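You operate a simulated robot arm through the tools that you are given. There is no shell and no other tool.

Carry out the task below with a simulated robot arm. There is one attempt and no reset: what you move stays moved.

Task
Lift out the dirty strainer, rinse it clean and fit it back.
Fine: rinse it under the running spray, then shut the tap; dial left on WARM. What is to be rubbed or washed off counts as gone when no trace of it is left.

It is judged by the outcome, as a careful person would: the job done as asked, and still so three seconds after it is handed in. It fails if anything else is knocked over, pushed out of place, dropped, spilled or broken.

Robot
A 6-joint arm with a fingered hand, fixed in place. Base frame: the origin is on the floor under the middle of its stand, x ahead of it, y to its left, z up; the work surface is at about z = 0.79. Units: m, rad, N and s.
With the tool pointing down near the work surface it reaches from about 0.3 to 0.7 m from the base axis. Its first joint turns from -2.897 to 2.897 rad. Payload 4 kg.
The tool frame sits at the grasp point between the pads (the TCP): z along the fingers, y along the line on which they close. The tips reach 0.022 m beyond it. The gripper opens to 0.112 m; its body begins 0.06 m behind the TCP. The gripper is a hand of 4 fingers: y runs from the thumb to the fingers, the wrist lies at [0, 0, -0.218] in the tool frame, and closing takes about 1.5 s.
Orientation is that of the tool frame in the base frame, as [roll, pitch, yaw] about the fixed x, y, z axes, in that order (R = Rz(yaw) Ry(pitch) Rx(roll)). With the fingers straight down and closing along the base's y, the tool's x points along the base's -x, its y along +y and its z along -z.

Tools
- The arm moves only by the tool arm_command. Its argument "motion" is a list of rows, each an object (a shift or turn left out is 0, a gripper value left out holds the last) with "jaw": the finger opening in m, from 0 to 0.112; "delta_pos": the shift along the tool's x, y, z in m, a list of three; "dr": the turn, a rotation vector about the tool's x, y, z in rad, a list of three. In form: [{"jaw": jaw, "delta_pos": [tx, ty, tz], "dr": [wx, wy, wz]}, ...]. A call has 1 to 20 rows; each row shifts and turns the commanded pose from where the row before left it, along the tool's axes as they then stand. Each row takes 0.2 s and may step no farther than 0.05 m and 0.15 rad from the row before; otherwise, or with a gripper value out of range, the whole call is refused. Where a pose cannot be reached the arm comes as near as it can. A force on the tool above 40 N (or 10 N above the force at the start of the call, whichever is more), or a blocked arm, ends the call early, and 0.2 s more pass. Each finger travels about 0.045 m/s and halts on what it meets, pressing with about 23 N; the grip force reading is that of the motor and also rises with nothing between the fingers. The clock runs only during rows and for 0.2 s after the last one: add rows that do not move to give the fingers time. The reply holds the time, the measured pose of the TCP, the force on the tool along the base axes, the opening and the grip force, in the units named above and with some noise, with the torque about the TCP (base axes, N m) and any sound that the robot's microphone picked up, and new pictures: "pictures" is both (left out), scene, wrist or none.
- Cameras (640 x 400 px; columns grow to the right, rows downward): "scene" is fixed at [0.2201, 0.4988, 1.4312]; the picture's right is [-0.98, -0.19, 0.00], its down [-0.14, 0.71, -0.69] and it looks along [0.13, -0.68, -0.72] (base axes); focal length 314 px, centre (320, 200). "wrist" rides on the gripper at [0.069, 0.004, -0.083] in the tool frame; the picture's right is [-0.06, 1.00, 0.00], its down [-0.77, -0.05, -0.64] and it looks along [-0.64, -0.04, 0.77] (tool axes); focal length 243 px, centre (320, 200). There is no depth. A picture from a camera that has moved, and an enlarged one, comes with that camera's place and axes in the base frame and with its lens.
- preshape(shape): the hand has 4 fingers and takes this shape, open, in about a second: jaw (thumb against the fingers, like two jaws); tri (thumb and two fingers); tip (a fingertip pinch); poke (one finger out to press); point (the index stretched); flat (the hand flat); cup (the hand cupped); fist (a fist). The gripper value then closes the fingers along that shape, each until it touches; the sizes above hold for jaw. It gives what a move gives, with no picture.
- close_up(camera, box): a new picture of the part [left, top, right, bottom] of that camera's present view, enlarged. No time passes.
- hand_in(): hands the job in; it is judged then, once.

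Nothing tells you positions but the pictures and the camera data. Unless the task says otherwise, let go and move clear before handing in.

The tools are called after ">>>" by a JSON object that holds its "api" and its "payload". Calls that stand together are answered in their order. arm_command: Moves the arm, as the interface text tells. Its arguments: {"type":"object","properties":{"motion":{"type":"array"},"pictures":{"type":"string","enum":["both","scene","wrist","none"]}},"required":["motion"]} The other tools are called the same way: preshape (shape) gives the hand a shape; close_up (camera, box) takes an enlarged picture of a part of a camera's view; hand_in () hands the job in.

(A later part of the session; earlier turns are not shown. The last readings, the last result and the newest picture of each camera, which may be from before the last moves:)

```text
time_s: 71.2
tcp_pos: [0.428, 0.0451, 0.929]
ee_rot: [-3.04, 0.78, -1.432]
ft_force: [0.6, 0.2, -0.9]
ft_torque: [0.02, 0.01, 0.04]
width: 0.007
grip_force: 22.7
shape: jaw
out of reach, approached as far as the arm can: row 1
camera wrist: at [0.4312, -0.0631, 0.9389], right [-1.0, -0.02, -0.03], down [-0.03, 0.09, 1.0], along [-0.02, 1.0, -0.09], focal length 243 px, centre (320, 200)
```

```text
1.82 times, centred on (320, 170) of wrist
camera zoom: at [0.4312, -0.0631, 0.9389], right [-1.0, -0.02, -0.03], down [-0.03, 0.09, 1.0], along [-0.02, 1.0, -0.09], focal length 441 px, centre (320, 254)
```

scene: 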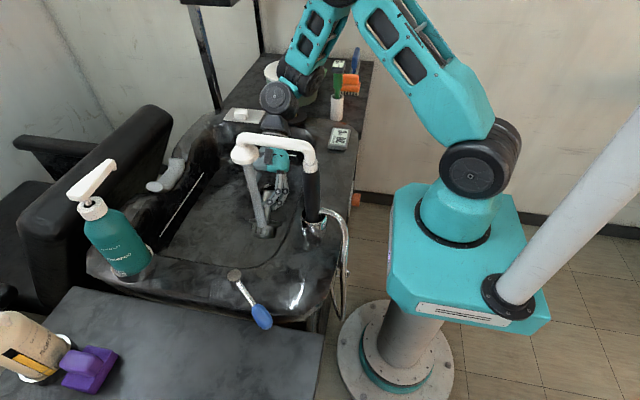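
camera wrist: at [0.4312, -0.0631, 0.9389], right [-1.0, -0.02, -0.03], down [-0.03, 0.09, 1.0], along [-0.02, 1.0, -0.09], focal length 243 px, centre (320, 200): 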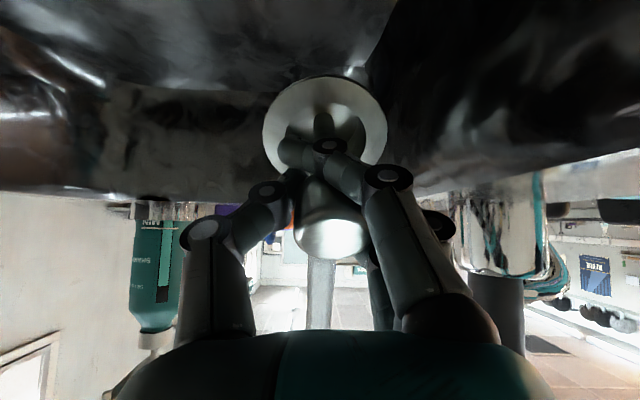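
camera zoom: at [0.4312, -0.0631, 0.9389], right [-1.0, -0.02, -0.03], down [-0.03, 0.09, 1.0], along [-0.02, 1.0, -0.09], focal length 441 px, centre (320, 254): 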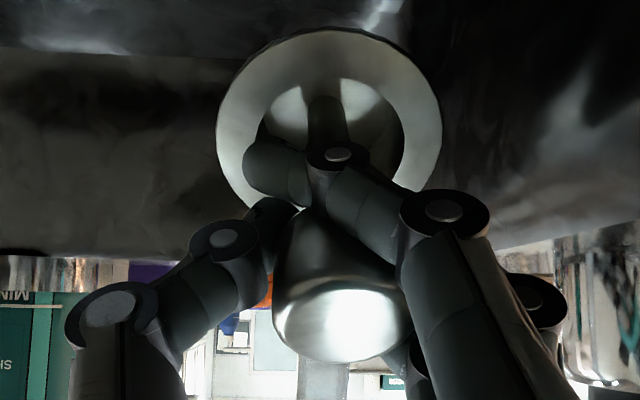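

The stream lands squarely on the strainer and the basket already looks silvery. A joint is near its limit, so I'll spin about the tool axis one way, which also rinses all around the basket.

>>> {"api": "arm_command", "payload": {"motion": [{"dr": [0, 0, 0.12]}, {"dr": [0, 0, 0.12]}, {"dr": [0, 0, 0.12]}, {}], "pictures": "scene"}}

>>> {"api": "close_up", "payload": {"camera": "scene", "box": [220, 150, 320, 250]}}

```text
time_s: 71.7
tcp_pos: [0.4092, 0.0329, 0.9163]
ee_rot: [-3.129, 0.789, -1.597]
ft_force: [15.3, -1.1, 7.7]
ft_torque: [-0.04, 0.38, 0.16]
width: 0.0059
grip_force: 22.8
shape: jaw
out of reach, approached as far as the arm can: row 1, 2
stopped in row 2: the force on the tool passed its limit at 67 N (the readings are from after the stop); the commanded pose is now the measured one
```

scene: 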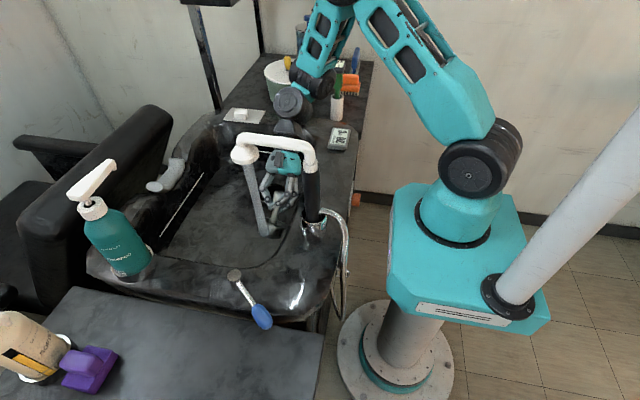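

```text
4.00 times, centred on (270, 200) of scene
camera zoom: at [0.2201, 0.4988, 1.4312], right [-0.98, -0.19, 0.0], down [-0.14, 0.71, -0.69], along [0.13, -0.68, -0.72], focal length 1256 px, centre (520, 200)
```

zoom: 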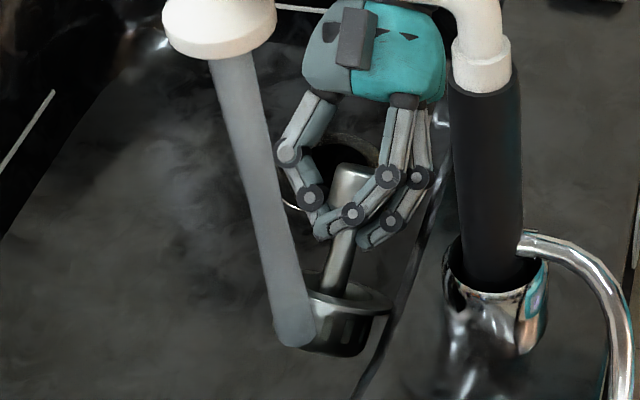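

The wrist limit pushed the hand sideways and the strainer touched the basin's near wall (67 N stop). I'll back away in +x and slightly up, then turn the other way to relax the joint.

>>> {"api": "arm_command", "payload": {"motion": [{"delta_pos": [-0.0075, -0.02, -0.0065], "dr": [0, 0, -0.08]}, {"dr": [0, 0, -0.12]}, {}], "pictures": "both"}}

>>> {"api": "close_up", "payload": {"camera": "scene", "box": [220, 150, 320, 250]}}

```text
time_s: 72.5
tcp_pos: [0.4261, 0.0351, 0.9245]
ee_rot: [-2.94, 0.77, -1.32]
ft_force: [0.8, -0.4, -0.7]
ft_torque: [-0.04, 0.03, -0.01]
width: 0.0058
grip_force: 23.2
shape: jaw
camera wrist: at [0.4312, -0.0733, 0.9336], right [-0.99, -0.06, -0.1], down [-0.1, 0.08, 0.99], along [-0.06, 0.99, -0.09], focal length 243 px, centre (320, 200)
```

scene: 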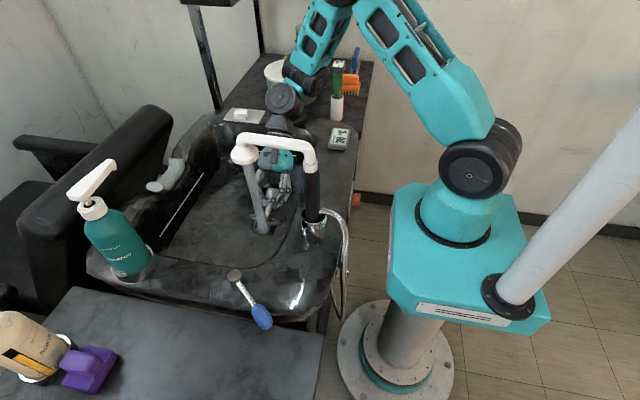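
wrist: 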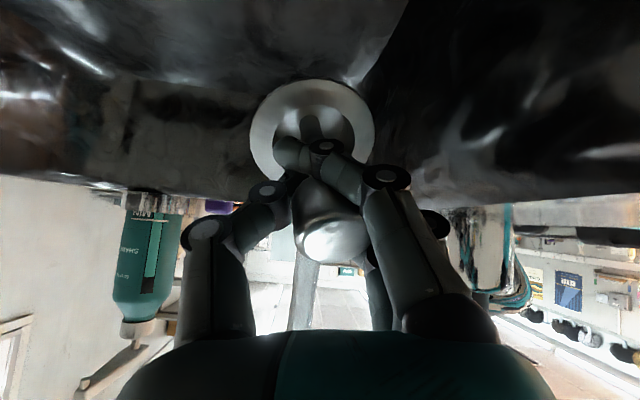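

```text
4.00 times, centred on (270, 200) of scene
camera zoom: at [0.2201, 0.4988, 1.4312], right [-0.98, -0.19, 0.0], down [-0.14, 0.71, -0.69], along [0.13, -0.68, -0.72], focal length 1256 px, centre (520, 200)
```

zoom: 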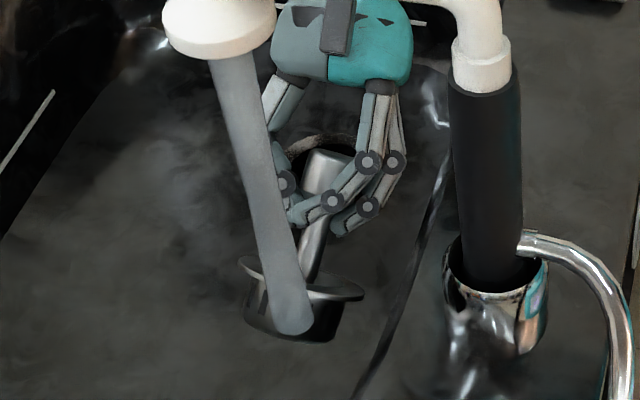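

Hold is intact and force is back to zero. I'll zoom right in to look for remaining grime.

>>> {"api": "close_up", "payload": {"camera": "scene", "box": [240, 200, 296, 240]}}

>>> {"api": "close_up", "payload": {"camera": "wrist", "box": [240, 70, 390, 190]}}

```text
10.00 times, centred on (268, 220) of scene
camera zoom: at [0.2201, 0.4988, 1.4312], right [-0.98, -0.19, 0.0], down [-0.14, 0.71, -0.69], along [0.13, -0.68, -0.72], focal length 3139 px, centre (840, 0)
```

zoom: 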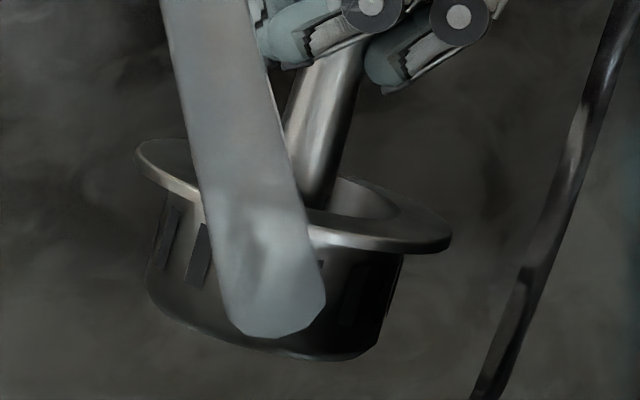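

```text
3.33 times, centred on (315, 130) of wrist
camera zoom: at [0.4312, -0.0733, 0.9336], right [-0.99, -0.06, -0.1], down [-0.1, 0.08, 0.99], along [-0.06, 0.99, -0.09], focal length 809 px, centre (337, 433)
```

zoom: 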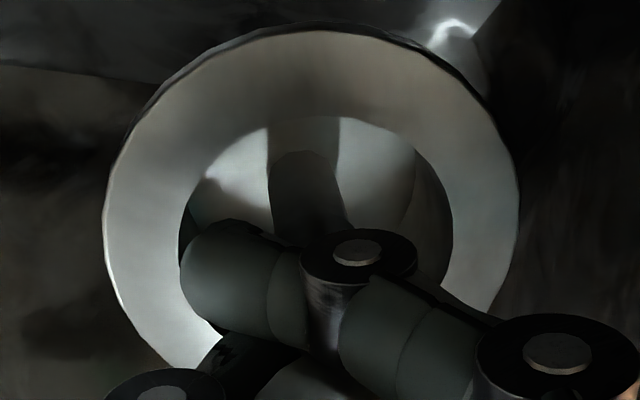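

The olive film is already gone from the parts I can see; the metal is neutral grey. To be thorough I'll keep it in the stream while sweeping and turning it in the free direction.

>>> {"api": "arm_command", "payload": {"motion": [{"delta_pos": [-0.0135, -0.003, 0.0142]}, {}, {"dr": [0, 0, -0.1]}, {"dr": [0, 0, -0.1]}, {}, {}], "pictures": "scene"}}

>>> {"api": "close_up", "payload": {"camera": "scene", "box": [235, 190, 301, 240]}}

```text
time_s: 73.9
tcp_pos: [0.4269, 0.0543, 0.9229]
ee_rot: [-2.765, 0.713, -1.059]
ft_force: [0.6, 0.1, 0.6]
ft_torque: [0.0, 0.03, 0.02]
width: 0.0057
grip_force: 23.2
shape: jaw
```

scene: 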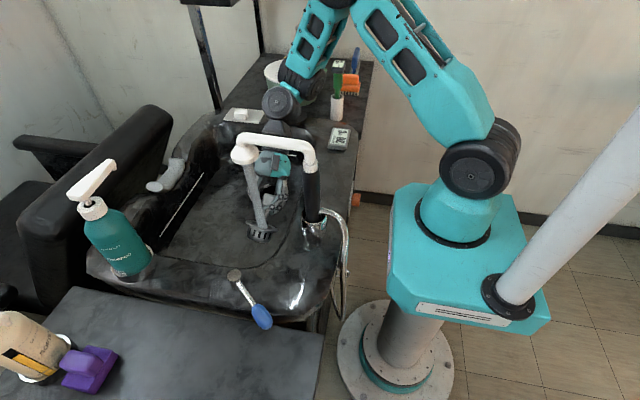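

```text
8.00 times, centred on (268, 215) of scene
camera zoom: at [0.2201, 0.4988, 1.4312], right [-0.98, -0.19, 0.0], down [-0.14, 0.71, -0.69], along [0.13, -0.68, -0.72], focal length 2511 px, centre (736, 80)
```

zoom: 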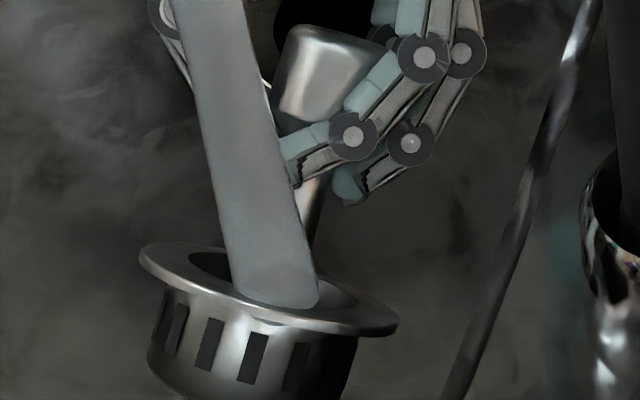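

Clear silver metal with open slots is now visible. A few more sweeps so every side passes the stream.

>>> {"api": "arm_command", "payload": {"motion": [{"delta_pos": [-0.0132, -0.0049, 0.0142]}, {}, {}, {"delta_pos": [0.0074, -0.0186, 0.0005]}, {}, {}, {"delta_pos": [0.0132, 0.0049, -0.0142]}, {}, {"delta_pos": [0.0132, 0.0049, -0.0142]}, {}, {}, {"delta_pos": [-0.0074, 0.0186, -0.0005]}, {}, {}], "pictures": "both"}}

>>> {"api": "close_up", "payload": {"camera": "scene", "box": [235, 190, 301, 240]}}

>>> {"api": "close_up", "payload": {"camera": "wrist", "box": [240, 70, 390, 190]}}

```text
time_s: 76.9
tcp_pos: [0.4271, 0.0349, 0.9228]
ee_rot: [-2.765, 0.713, -1.06]
ft_force: [0.4, 0.8, -0.9]
ft_torque: [-0.02, -0.01, 0.01]
width: 0.006
grip_force: 22.9
shape: jaw
camera wrist: at [0.446, -0.0712, 0.9351], right [-0.95, -0.2, -0.24], down [-0.25, 0.06, 0.97], along [-0.18, 0.98, -0.11], focal length 243 px, centre (320, 200)
```

scene: 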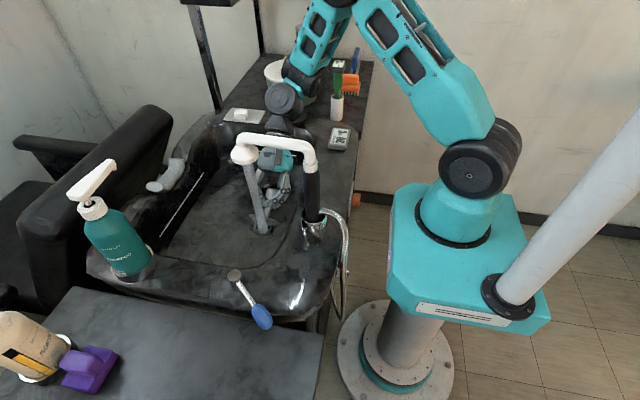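
wrist: 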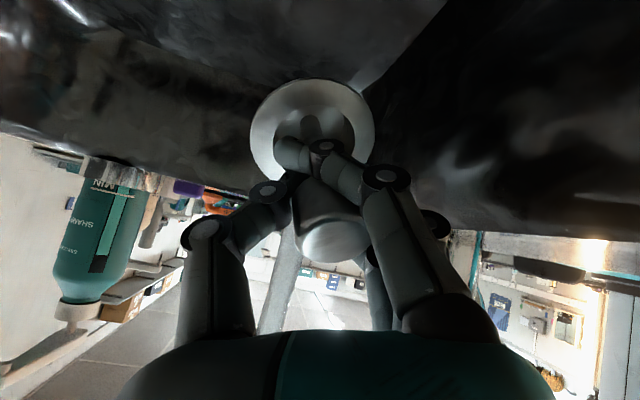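

```text
8.00 times, centred on (268, 215) of scene
camera zoom: at [0.2201, 0.4988, 1.4312], right [-0.98, -0.19, 0.0], down [-0.14, 0.71, -0.69], along [0.13, -0.68, -0.72], focal length 2511 px, centre (736, 80)
```

zoom: 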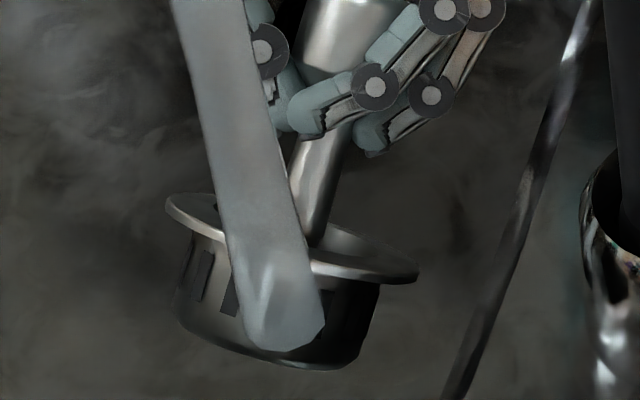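

```text
3.33 times, centred on (315, 130) of wrist
camera zoom: at [0.446, -0.0712, 0.9351], right [-0.95, -0.2, -0.24], down [-0.25, 0.06, 0.97], along [-0.18, 0.98, -0.11], focal length 809 px, centre (337, 433)
```

zoom: 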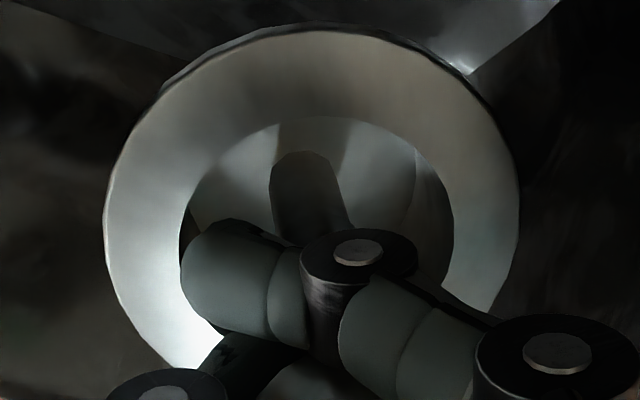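

It looks clean. I'll withdraw from the stream toward -y while bringing the hand back upright, to inspect and refit.

>>> {"api": "arm_command", "payload": {"motion": [{"delta_pos": [0.0231, 0.0086, -0.0249]}, {"dr": [-0.0482, 0.1207, -0.003], "delta_pos": [0.0099, 0.0037, -0.0107]}, {"dr": [-0.0482, 0.1207, -0.003], "delta_pos": [0.0111, 0.0042, -0.0092]}, {"dr": [-0.0482, 0.1207, -0.003], "delta_pos": [0.0121, 0.0046, -0.0076]}, {}], "pictures": "both"}}

>>> {"api": "close_up", "payload": {"camera": "scene", "box": [245, 160, 311, 210]}}

```text
time_s: 78.1
tcp_pos: [0.4251, -0.0448, 0.9242]
ee_rot: [-2.966, 0.361, -1.164]
ft_force: [-0.3, -0.7, -0.6]
ft_torque: [-0.02, -0.01, -0.01]
width: 0.0056
grip_force: 22.8
shape: jaw
camera wrist: at [0.4449, -0.1391, 0.9758], right [-0.95, -0.28, -0.14], down [-0.25, 0.42, 0.87], along [-0.18, 0.86, -0.47], focal length 243 px, centre (320, 200)
```

scene: 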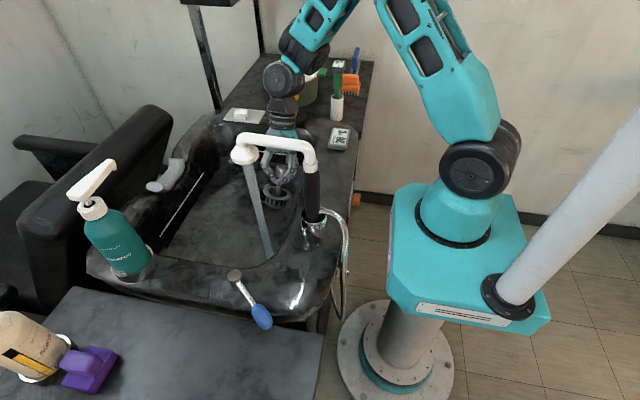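
wrist: 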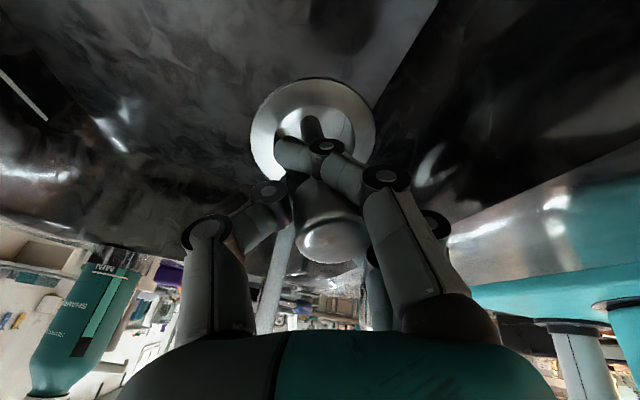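

```text
8.00 times, centred on (278, 185) of scene
camera zoom: at [0.2201, 0.4988, 1.4312], right [-0.98, -0.19, 0.0], down [-0.14, 0.71, -0.69], along [0.13, -0.68, -0.72], focal length 2511 px, centre (656, 320)
```

zoom: 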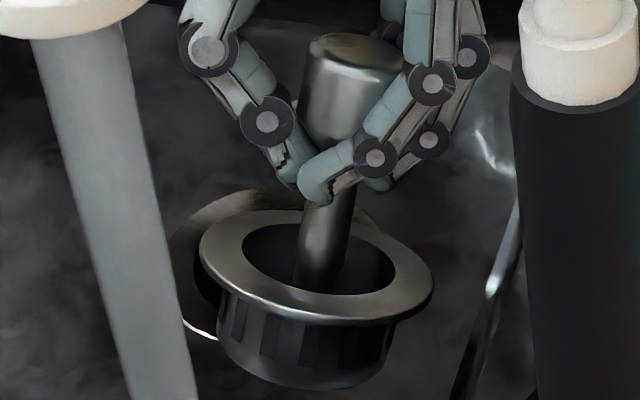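

The basket and brim are clean steel now. The knob top may still carry a tint, so I'll zoom on it.

>>> {"api": "close_up", "payload": {"camera": "scene", "box": [270, 160, 302, 180]}}

>>> {"api": "close_up", "payload": {"camera": "wrist", "box": [240, 70, 390, 270]}}

```text
16.00 times, centred on (286, 170) of scene
camera zoom: at [0.2201, 0.4988, 1.4312], right [-0.98, -0.19, 0.0], down [-0.14, 0.71, -0.69], along [0.13, -0.68, -0.72], focal length 5022 px, centre (864, 680)
```

zoom: 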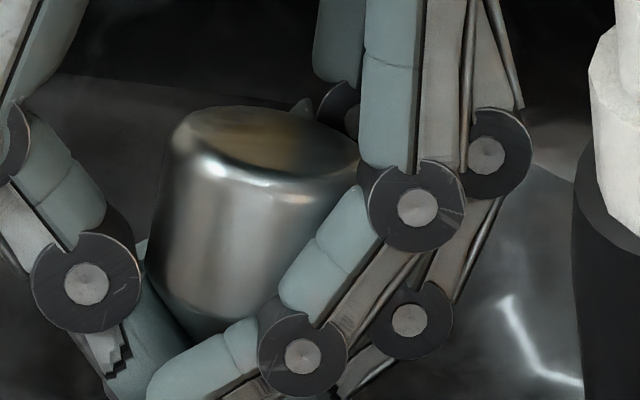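

```text
2.00 times, centred on (315, 170) of wrist
camera zoom: at [0.4449, -0.1391, 0.9758], right [-0.95, -0.28, -0.14], down [-0.25, 0.42, 0.87], along [-0.18, 0.86, -0.47], focal length 485 px, centre (330, 260)
```

zoom: 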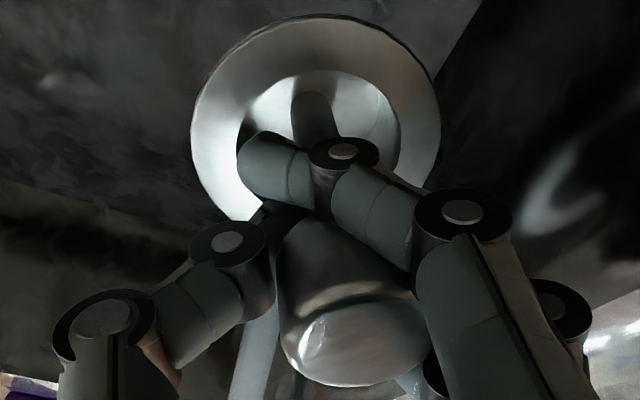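

The knob's colour looks like the beige wall reflected in shiny metal. I'll finish uprighting and then turn it to inspect the other sides.

>>> {"api": "arm_command", "payload": {"motion": [{"dr": [-0.0482, 0.1207, -0.003], "delta_pos": [0.0129, 0.005, -0.0058]}, {"dr": [-0.0482, 0.1207, -0.003], "delta_pos": [0.0135, 0.0053, -0.004]}, {"dr": [-0.0482, 0.1207, -0.003], "delta_pos": [0.0138, 0.0055, -0.0021]}, {}], "pictures": "both"}}

>>> {"api": "close_up", "payload": {"camera": "scene", "box": [245, 140, 321, 200]}}

>>> {"api": "close_up", "payload": {"camera": "wrist", "box": [240, 30, 400, 270]}}

```text
time_s: 79.1
tcp_pos: [0.4258, -0.0904, 0.9254]
ee_rot: [-3.117, -0.003, -1.192]
ft_force: [0.5, 0.6, -0.7]
ft_torque: [0.02, -0.01, 0.0]
width: 0.0056
grip_force: 22.9
shape: jaw
camera wrist: at [0.445, -0.1573, 1.0072], right [-0.95, -0.31, -0.02], down [-0.25, 0.72, 0.64], along [-0.18, 0.62, -0.77], focal length 243 px, centre (320, 200)
```

scene: 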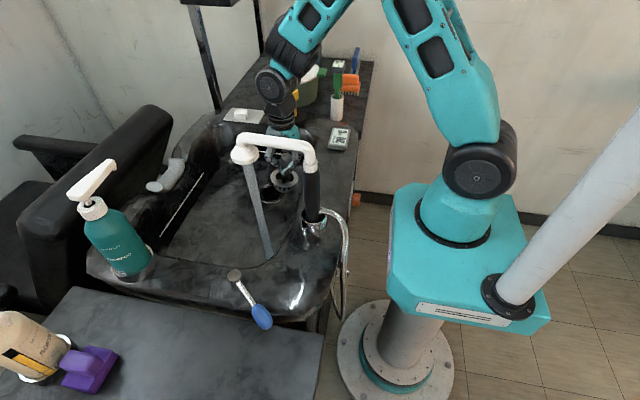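
wrist: 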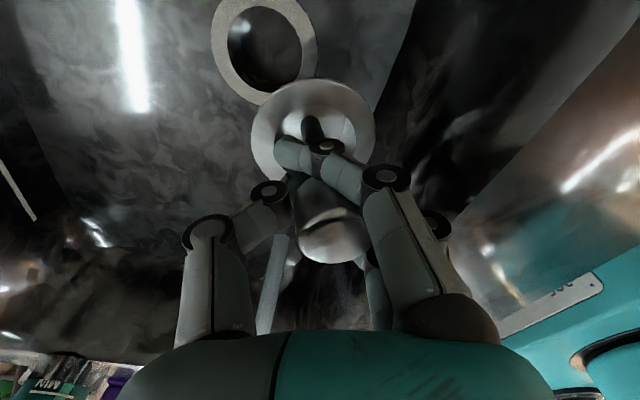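

```text
6.67 times, centred on (283, 170) of scene
camera zoom: at [0.2201, 0.4988, 1.4312], right [-0.98, -0.19, 0.0], down [-0.14, 0.71, -0.69], along [0.13, -0.68, -0.72], focal length 2093 px, centre (567, 400)
```

zoom: 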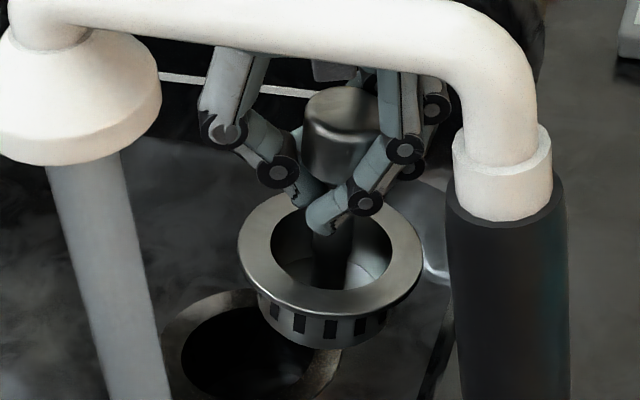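

```text
1.67 times, centred on (320, 150) of wrist
camera zoom: at [0.445, -0.1573, 1.0072], right [-0.95, -0.31, -0.02], down [-0.25, 0.72, 0.64], along [-0.18, 0.62, -0.77], focal length 404 px, centre (320, 283)
```

zoom: 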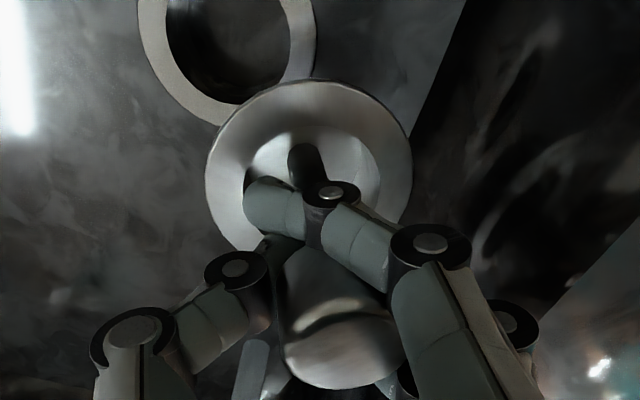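

The strainer is upright, with clean metal and open slots. It sits about 0.3 rad askew in my grip. I'll yaw the hand in small steps to see the other sides of the basket.

>>> {"api": "arm_command", "payload": {"motion": [{"dr": [0, 0, -0.15]}, {"dr": [0, 0, -0.15]}, {"dr": [0, 0, -0.15]}, {}], "pictures": "none"}}

>>> {"api": "close_up", "payload": {"camera": "scene", "box": [245, 140, 321, 200]}}

```text
time_s: 80.1
tcp_pos: [0.427, -0.0917, 0.9243]
ee_rot: [-3.119, -0.011, -0.743]
ft_force: [0.5, 0.3, -0.3]
ft_torque: [0.0, 0.02, 0.0]
width: 0.0054
grip_force: 22.6
shape: jaw
```

```text
6.67 times, centred on (283, 170) of scene
camera zoom: at [0.2201, 0.4988, 1.4312], right [-0.98, -0.19, 0.0], down [-0.14, 0.71, -0.69], along [0.13, -0.68, -0.72], focal length 2093 px, centre (567, 400)
```

zoom: 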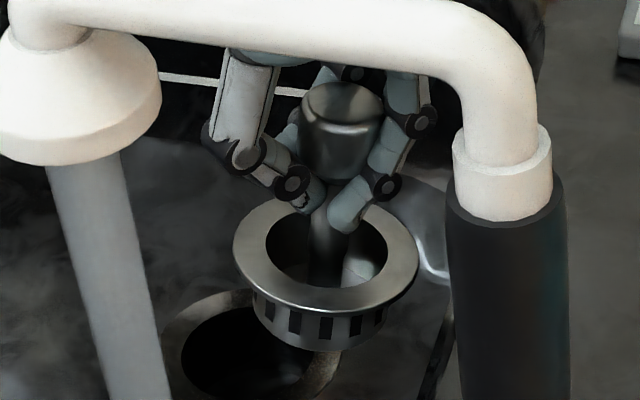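

No flags. Continuing the turn for inspection.

>>> {"api": "arm_command", "payload": {"motion": [{"dr": [0, 0, -0.15]}, {"dr": [0, 0, -0.15]}, {"dr": [0, 0, -0.15]}, {"dr": [0, 0, -0.15]}, {}], "pictures": "none"}}

>>> {"api": "close_up", "payload": {"camera": "scene", "box": [245, 140, 321, 200]}}

>>> {"api": "close_up", "payload": {"camera": "wrist", "box": [240, 30, 400, 270]}}

```text
time_s: 81.3
tcp_pos: [0.4263, -0.09, 0.9236]
ee_rot: [-3.13, -0.022, -0.142]
ft_force: [0.0, 1.6, -0.1]
ft_torque: [0.02, 0.02, 0.01]
width: 0.0055
grip_force: 23.5
shape: jaw
```

```text
6.67 times, centred on (283, 170) of scene
camera zoom: at [0.2201, 0.4988, 1.4312], right [-0.98, -0.19, 0.0], down [-0.14, 0.71, -0.69], along [0.13, -0.68, -0.72], focal length 2093 px, centre (567, 400)
```

zoom: 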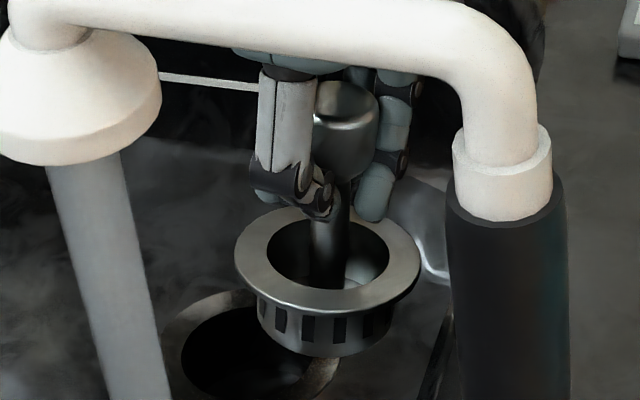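

```text
1.67 times, centred on (320, 150) of wrist
camera zoom: at [0.4925, -0.1054, 1.0083], right [-0.2, -0.98, -0.01], down [-0.77, 0.15, 0.63], along [-0.61, 0.14, -0.78], focal length 404 px, centre (320, 283)
```

zoom: 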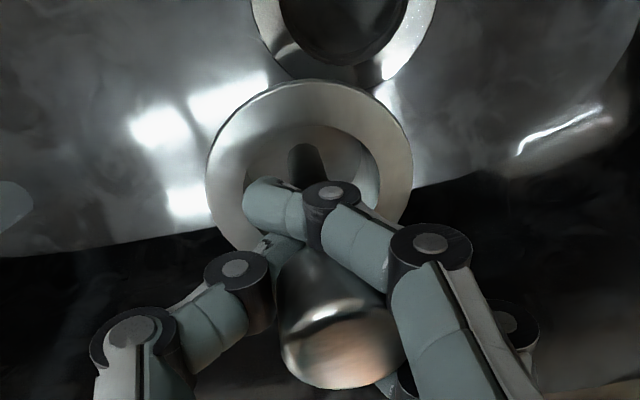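

Clean on these sides too. One more part-turn to check the rest.

>>> {"api": "arm_command", "payload": {"motion": [{"dr": [0, 0, -0.15]}, {"dr": [0, 0, -0.15]}, {"dr": [0, 0, -0.15]}, {}], "pictures": "none"}}

>>> {"api": "close_up", "payload": {"camera": "scene", "box": [255, 160, 311, 200]}}

```text
time_s: 82.3
tcp_pos: [0.4269, -0.0897, 0.9243]
ee_rot: [-3.14, -0.026, 0.308]
ft_force: [0.0, -0.9, -0.3]
ft_torque: [0.05, 0.03, -0.02]
width: 0.0055
grip_force: 23.2
shape: jaw
```

```text
10.00 times, centred on (283, 180) of scene
camera zoom: at [0.2201, 0.4988, 1.4312], right [-0.98, -0.19, 0.0], down [-0.14, 0.71, -0.69], along [0.13, -0.68, -0.72], focal length 3139 px, centre (690, 400)
```

zoom: 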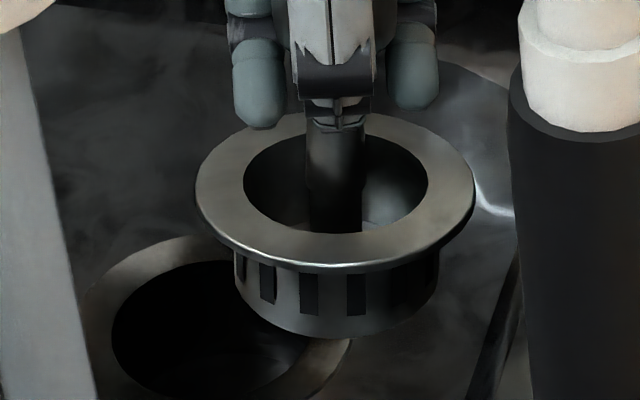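

The whole basket looks clean with no film left. Now I'll turn the hand back, correct for the askew hold by tilting the hand so the strainer's axis is vertical, and move over the drain at about [0.480, -0.112].

>>> {"api": "arm_command", "payload": {"motion": [{"dr": [0, 0, 0.15]}, {"dr": [0, 0, 0.15]}, {"dr": [0, 0, 0.15]}, {"dr": [0, 0, 0.15]}, {"dr": [0, 0, 0.15]}, {"dr": [0, 0, 0.15]}, {"dr": [0, 0, 0.15]}, {"dr": [0, 0, 0.15]}, {"dr": [0, 0, 0.15]}, {"dr": [0, 0, 0.15]}, {}], "pictures": "none"}}

>>> {"api": "arm_command", "payload": {"motion": [{"dr": [-0.0658, -0.1217, 0]}, {"dr": [-0.0658, -0.1217, 0]}, {}], "pictures": "both"}}

>>> {"api": "close_up", "payload": {"camera": "scene", "box": [245, 140, 321, 200]}}

>>> {"api": "close_up", "payload": {"camera": "wrist", "box": [200, 0, 420, 270]}}

```text
time_s: 84.7
tcp_pos: [0.4266, -0.0907, 0.9236]
ee_rot: [-3.116, 0.002, -1.196]
ft_force: [-0.8, 0.7, 0.6]
ft_torque: [-0.03, 0.02, 0.01]
width: 0.0054
grip_force: 22.9
shape: jaw
```

```text
time_s: 85.5
tcp_pos: [0.4266, -0.0916, 0.9236]
ee_rot: [3.034, 0.245, -1.202]
ft_force: [-0.1, -0.3, -0.8]
ft_torque: [-0.03, 0.0, 0.01]
width: 0.0055
grip_force: 23.1
shape: jaw
camera wrist: at [0.4618, -0.1714, 0.9879], right [-0.94, -0.32, 0.12], down [-0.1, 0.59, 0.8], along [-0.33, 0.74, -0.59], focal length 243 px, centre (320, 200)
```

scene: 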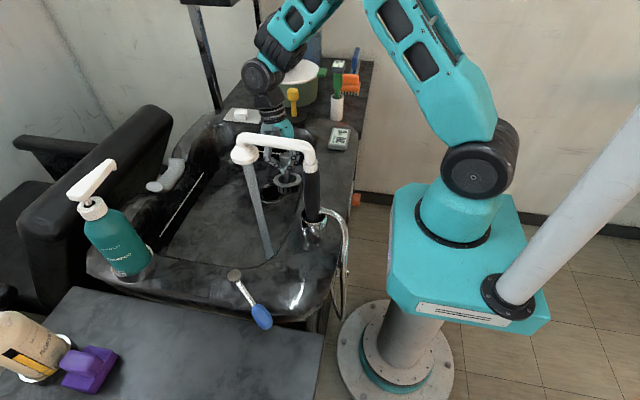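
wrist: 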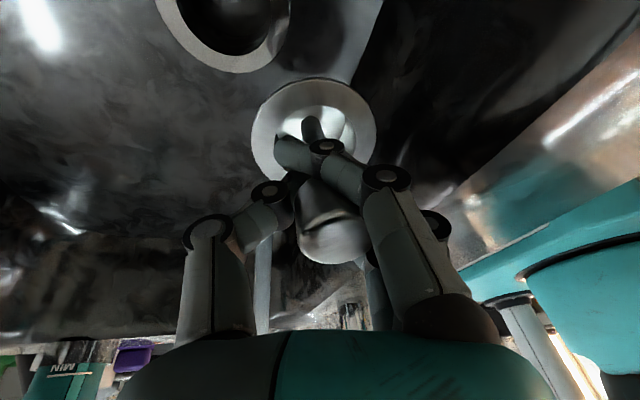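

```text
6.67 times, centred on (283, 170) of scene
camera zoom: at [0.2201, 0.4988, 1.4312], right [-0.98, -0.19, 0.0], down [-0.14, 0.71, -0.69], along [0.13, -0.68, -0.72], focal length 2093 px, centre (567, 400)
```

zoom: 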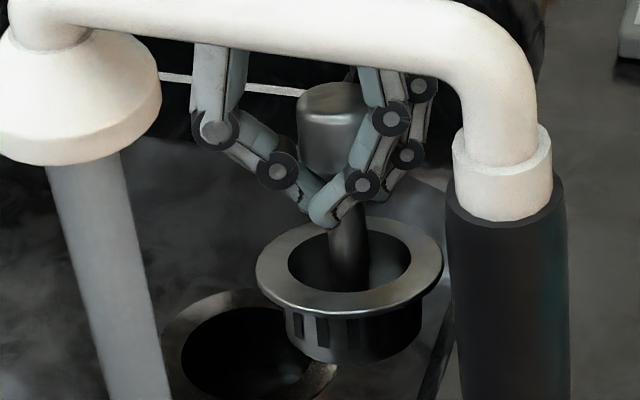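

```text
1.48 times, centred on (310, 135) of wrist
camera zoom: at [0.4618, -0.1714, 0.9879], right [-0.94, -0.32, 0.12], down [-0.1, 0.59, 0.8], along [-0.33, 0.74, -0.59], focal length 359 px, centre (335, 296)
```

zoom: 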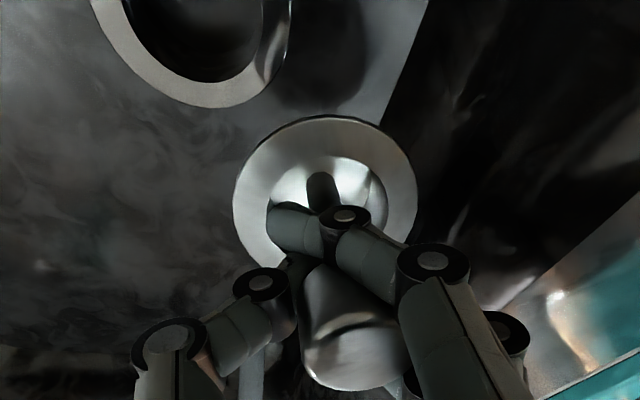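

The scene view suggests I slightly over-tilted. I'll zoom for an accurate comparison between the brim's ellipse and the level drain ring.

>>> {"api": "close_up", "payload": {"camera": "scene", "box": [268, 165, 308, 197]}}

>>> {"api": "close_up", "payload": {"camera": "scene", "box": [252, 175, 300, 211]}}

```text
12.50 times, centred on (288, 181) of scene
camera zoom: at [0.2201, 0.4988, 1.4312], right [-0.98, -0.19, 0.0], down [-0.14, 0.71, -0.69], along [0.13, -0.68, -0.72], focal length 3924 px, centre (720, 438)
```

zoom: 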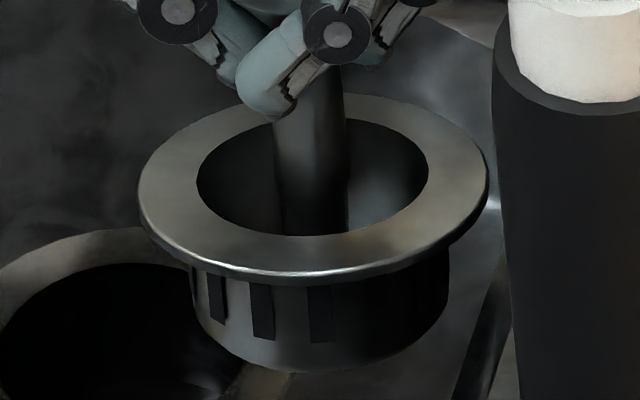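

```text
11.11 times, centred on (276, 193) of scene
camera zoom: at [0.2201, 0.4988, 1.4312], right [-0.98, -0.19, 0.0], down [-0.14, 0.71, -0.69], along [0.13, -0.68, -0.72], focal length 3488 px, centre (809, 278)
```

zoom: 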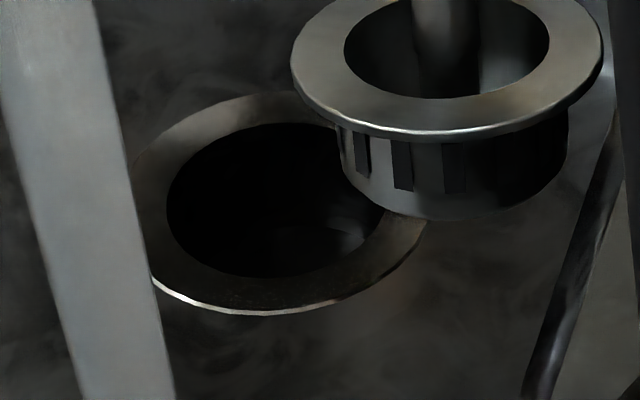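

The brim is tilted about 0.23 rad away from level, so I'll rotate the hand back by that amount and re-check against the drain ring.

>>> {"api": "arm_command", "payload": {"motion": [{"dr": [-0.031, 0.1095, 0.02]}, {"dr": [-0.031, 0.1095, 0.02]}, {}], "pictures": "wrist"}}

>>> {"api": "close_up", "payload": {"camera": "scene", "box": [258, 165, 306, 201]}}

```text
time_s: 86.3
tcp_pos: [0.4266, -0.091, 0.9239]
ee_rot: [2.97, 0.019, -1.212]
ft_force: [-0.2, 0.1, -0.6]
ft_torque: [-0.01, 0.0, 0.0]
width: 0.0053
grip_force: 22.7
shape: jaw
camera wrist: at [0.4606, -0.1542, 1.0053], right [-0.94, -0.29, 0.17], down [-0.12, 0.76, 0.64], along [-0.31, 0.58, -0.75], focal length 243 px, centre (320, 200)
```

wrist: 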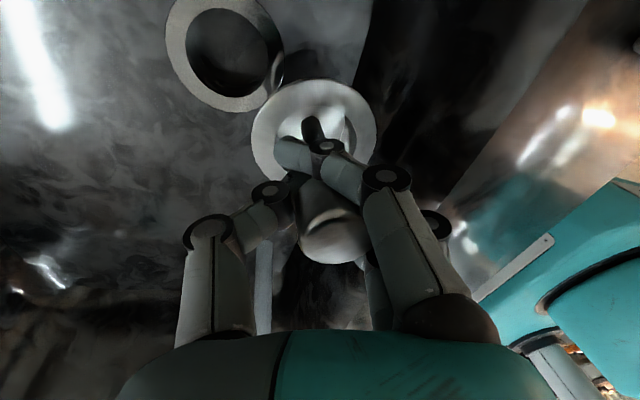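

```text
11.11 times, centred on (282, 183) of scene
camera zoom: at [0.2201, 0.4988, 1.4312], right [-0.98, -0.19, 0.0], down [-0.14, 0.71, -0.69], along [0.13, -0.68, -0.72], focal length 3488 px, centre (742, 389)
```

zoom: 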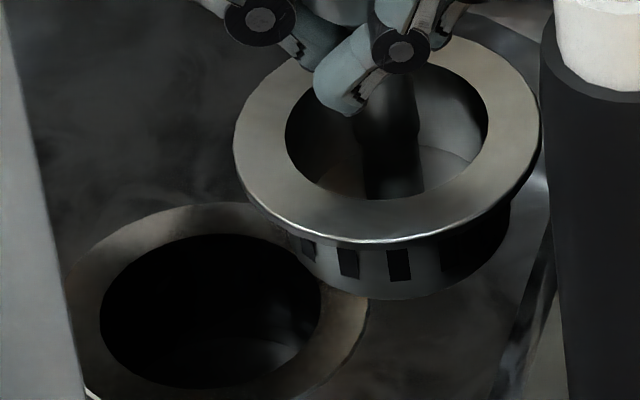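

The brim is now level, with centre at about [0.422, -0.098, 0.868]. I'll move it over the drain (~5.8 cm in +x), staying just above the rim, and re-measure.

>>> {"api": "arm_command", "payload": {"motion": [{"delta_pos": [0.0167, -0.0257, 0.0029]}, {"delta_pos": [0.0167, -0.0257, 0.0029]}, {}], "pictures": "both"}}

>>> {"api": "close_up", "payload": {"camera": "scene", "box": [248, 165, 296, 201]}}

>>> {"api": "close_up", "payload": {"camera": "wrist", "box": [220, 20, 420, 180]}}

```text
time_s: 87.1
tcp_pos: [0.4827, -0.1052, 0.9075]
ee_rot: [2.968, 0.021, -1.212]
ft_force: [0.7, 0.2, -0.2]
ft_torque: [0.05, 0.03, 0.01]
width: 0.0053
grip_force: 23.1
shape: jaw
camera wrist: at [0.5177, -0.1686, 0.9905], right [-0.94, -0.29, 0.17], down [-0.12, 0.76, 0.64], along [-0.32, 0.58, -0.75], focal length 243 px, centre (320, 200)
```

scene: 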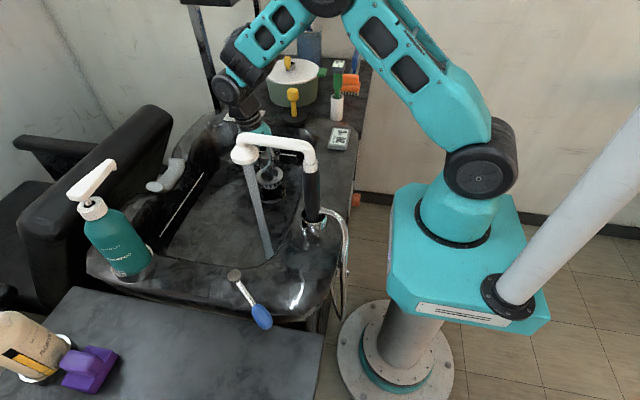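
wrist: 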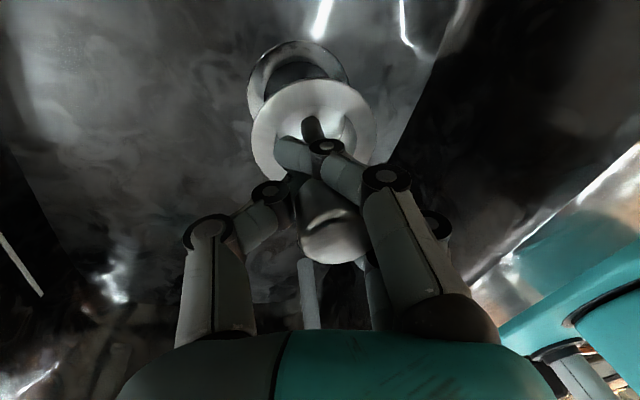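

```text
11.11 times, centred on (272, 183) of scene
camera zoom: at [0.2201, 0.4988, 1.4312], right [-0.98, -0.19, 0.0], down [-0.14, 0.71, -0.69], along [0.13, -0.68, -0.72], focal length 3488 px, centre (853, 389)
```

zoom: 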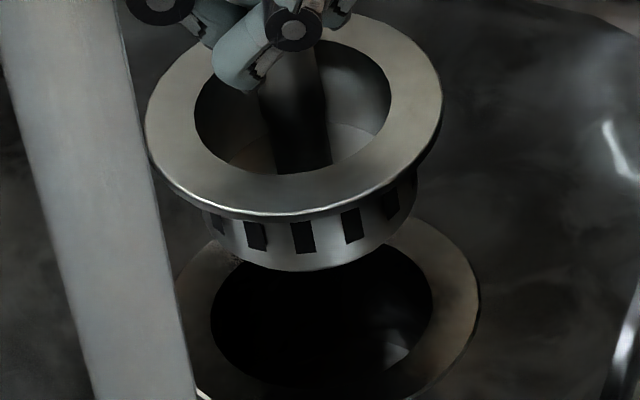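

```text
2.50 times, centred on (320, 100) of wrist
camera zoom: at [0.5177, -0.1686, 0.9905], right [-0.94, -0.29, 0.17], down [-0.12, 0.76, 0.64], along [-0.32, 0.58, -0.75], focal length 606 px, centre (320, 450)
```

zoom: 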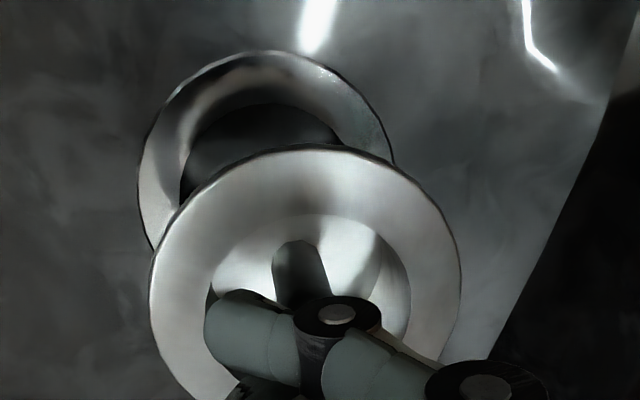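

By the scene view the strainer is level and within 1–2 mm of being straight above the drain hole. I'll lower it slowly, watching the force.

>>> {"api": "arm_command", "payload": {"motion": [{"delta_pos": [-0.0012, -0.0024, 0.0122]}, {"delta_pos": [0.0002, -0.0021, 0.0123]}, {}], "pictures": "none"}}

>>> {"api": "close_up", "payload": {"camera": "scene", "box": [248, 165, 296, 201]}}

>>> {"api": "close_up", "payload": {"camera": "wrist", "box": [220, 20, 420, 180]}}

```text
time_s: 87.9
tcp_pos: [0.4844, -0.104, 0.8836]
ee_rot: [2.971, 0.021, -1.214]
ft_force: [-0.1, -0.9, -0.7]
ft_torque: [-0.03, -0.01, 0.0]
width: 0.0054
grip_force: 23.2
shape: jaw
```

```text
11.11 times, centred on (272, 183) of scene
camera zoom: at [0.2201, 0.4988, 1.4312], right [-0.98, -0.19, 0.0], down [-0.14, 0.71, -0.69], along [0.13, -0.68, -0.72], focal length 3488 px, centre (853, 389)
```

zoom: 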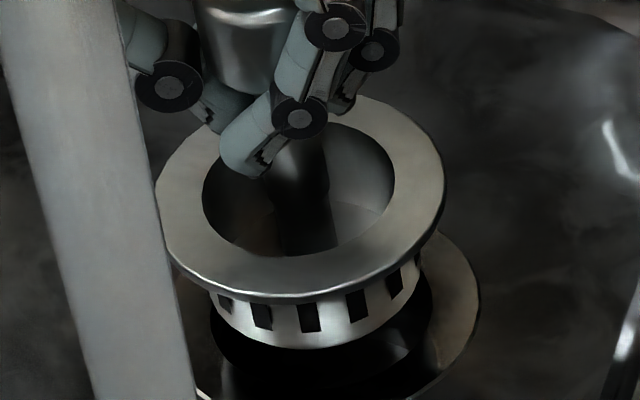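

```text
2.50 times, centred on (320, 100) of wrist
camera zoom: at [0.5185, -0.1662, 0.9651], right [-0.94, -0.29, 0.17], down [-0.12, 0.76, 0.64], along [-0.31, 0.58, -0.75], focal length 606 px, centre (320, 450)
```

zoom: 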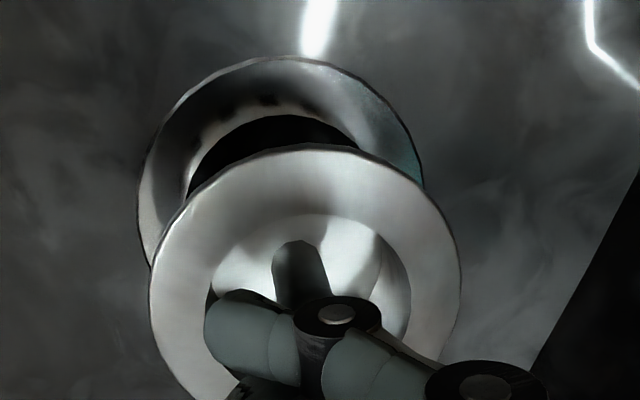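

Accounting for perspective, the brim is about 4.5 mm too far in +y and its height above the seat is about 4 cm. I'll correct that and lower in small steps.

>>> {"api": "arm_command", "payload": {"motion": [{"delta_pos": [0.0042, 0.0016, 0.0002]}, {"delta_pos": [0.0002, -0.0017, 0.0099]}, {}], "pictures": "none"}}

>>> {"api": "close_up", "payload": {"camera": "scene", "box": [248, 170, 296, 206]}}

>>> {"api": "close_up", "payload": {"camera": "wrist", "box": [220, 20, 420, 180]}}

```text
time_s: 88.7
tcp_pos: [0.4848, -0.1063, 0.8742]
ee_rot: [2.968, 0.021, -1.213]
ft_force: [0.8, 0.4, 0.7]
ft_torque: [-0.03, -0.01, -0.02]
width: 0.005
grip_force: 23.1
shape: jaw
```

```text
11.11 times, centred on (272, 188) of scene
camera zoom: at [0.2201, 0.4988, 1.4312], right [-0.98, -0.19, 0.0], down [-0.14, 0.71, -0.69], along [0.13, -0.68, -0.72], focal length 3488 px, centre (853, 333)
```

zoom: 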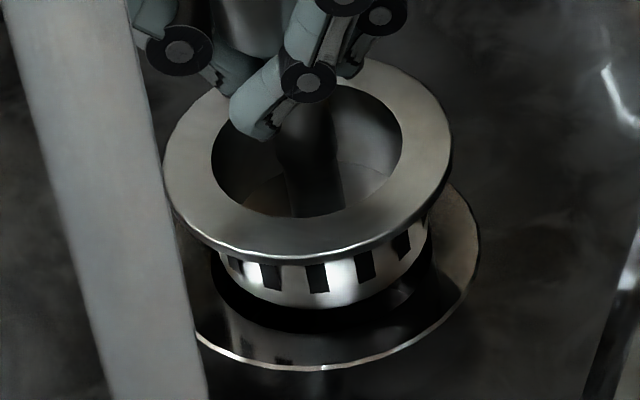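

```text
2.50 times, centred on (320, 100) of wrist
camera zoom: at [0.5188, -0.1705, 0.955], right [-0.94, -0.29, 0.17], down [-0.12, 0.76, 0.64], along [-0.32, 0.58, -0.75], focal length 606 px, centre (320, 450)
```

zoom: 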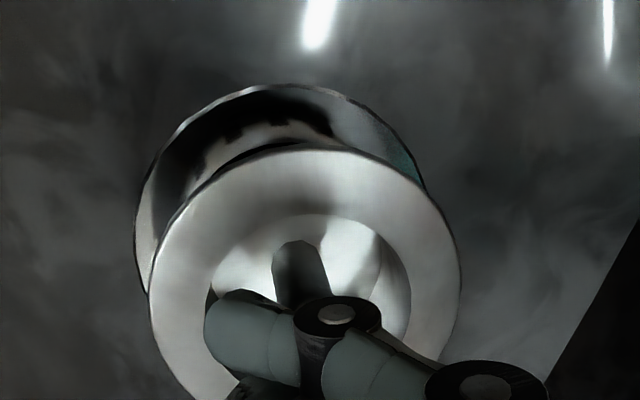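

The basket is entering the hole with even margins left and right. Lowering further.

>>> {"api": "arm_command", "payload": {"motion": [{"delta_pos": [0.0002, -0.0017, 0.0099]}, {}], "pictures": "none"}}

>>> {"api": "close_up", "payload": {"camera": "scene", "box": [248, 170, 296, 206]}}

>>> {"api": "close_up", "payload": {"camera": "wrist", "box": [220, 20, 420, 180]}}

```text
time_s: 89.3
tcp_pos: [0.4845, -0.1062, 0.8648]
ee_rot: [2.972, 0.023, -1.214]
ft_force: [0.6, -0.1, -0.3]
ft_torque: [0.01, -0.03, 0.01]
width: 0.0054
grip_force: 22.9
shape: jaw
```

```text
11.11 times, centred on (272, 188) of scene
camera zoom: at [0.2201, 0.4988, 1.4312], right [-0.98, -0.19, 0.0], down [-0.14, 0.71, -0.69], along [0.13, -0.68, -0.72], focal length 3488 px, centre (853, 333)
```

zoom: 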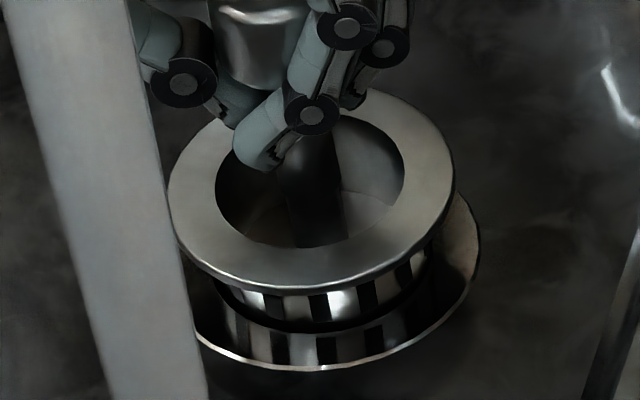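

```text
2.50 times, centred on (320, 100) of wrist
camera zoom: at [0.5189, -0.1696, 0.9453], right [-0.94, -0.29, 0.17], down [-0.12, 0.76, 0.64], along [-0.31, 0.58, -0.75], focal length 606 px, centre (320, 450)
```

zoom: 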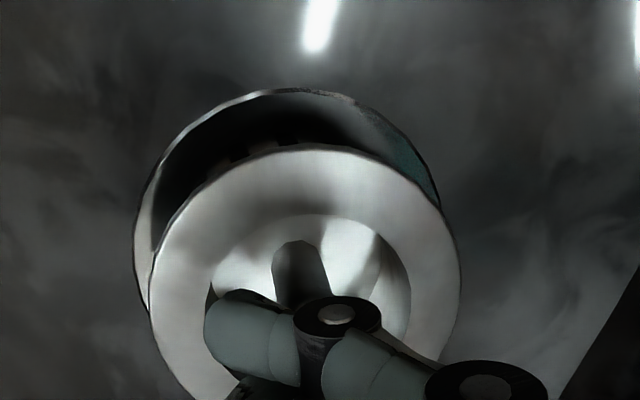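

It is going in with no contact force. Continuing down to the seat in 5 mm steps.

>>> {"api": "arm_command", "payload": {"motion": [{"delta_pos": [0.0001, -0.0009, 0.0049]}, {"delta_pos": [0.0001, -0.0009, 0.0049]}, {}], "pictures": "none"}}

>>> {"api": "close_up", "payload": {"camera": "scene", "box": [248, 170, 296, 206]}}

>>> {"api": "close_up", "payload": {"camera": "wrist", "box": [220, 20, 420, 180]}}

```text
time_s: 90.1
tcp_pos: [0.4854, -0.106, 0.8529]
ee_rot: [2.971, 0.022, -1.213]
ft_force: [0.3, 0.5, 0.5]
ft_torque: [-0.02, -0.04, -0.02]
width: 0.0053
grip_force: 23.9
shape: jaw
```

```text
11.11 times, centred on (272, 188) of scene
camera zoom: at [0.2201, 0.4988, 1.4312], right [-0.98, -0.19, 0.0], down [-0.14, 0.71, -0.69], along [0.13, -0.68, -0.72], focal length 3488 px, centre (853, 333)
```

zoom: 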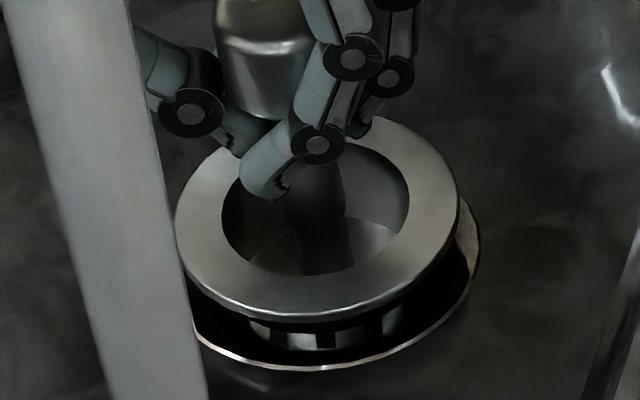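

```text
2.50 times, centred on (320, 100) of wrist
camera zoom: at [0.5187, -0.1701, 0.935], right [-0.94, -0.29, 0.17], down [-0.12, 0.76, 0.64], along [-0.32, 0.58, -0.75], focal length 606 px, centre (320, 450)
```

zoom: 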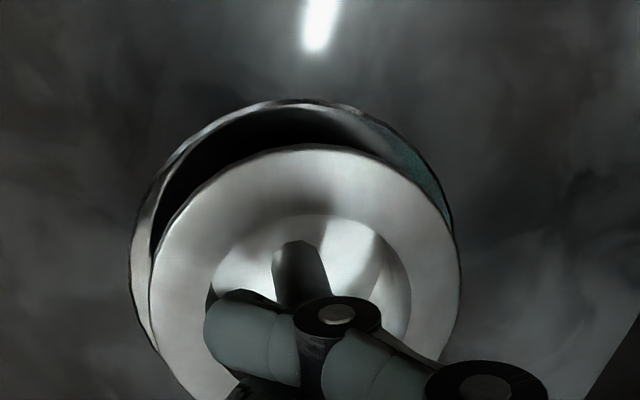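

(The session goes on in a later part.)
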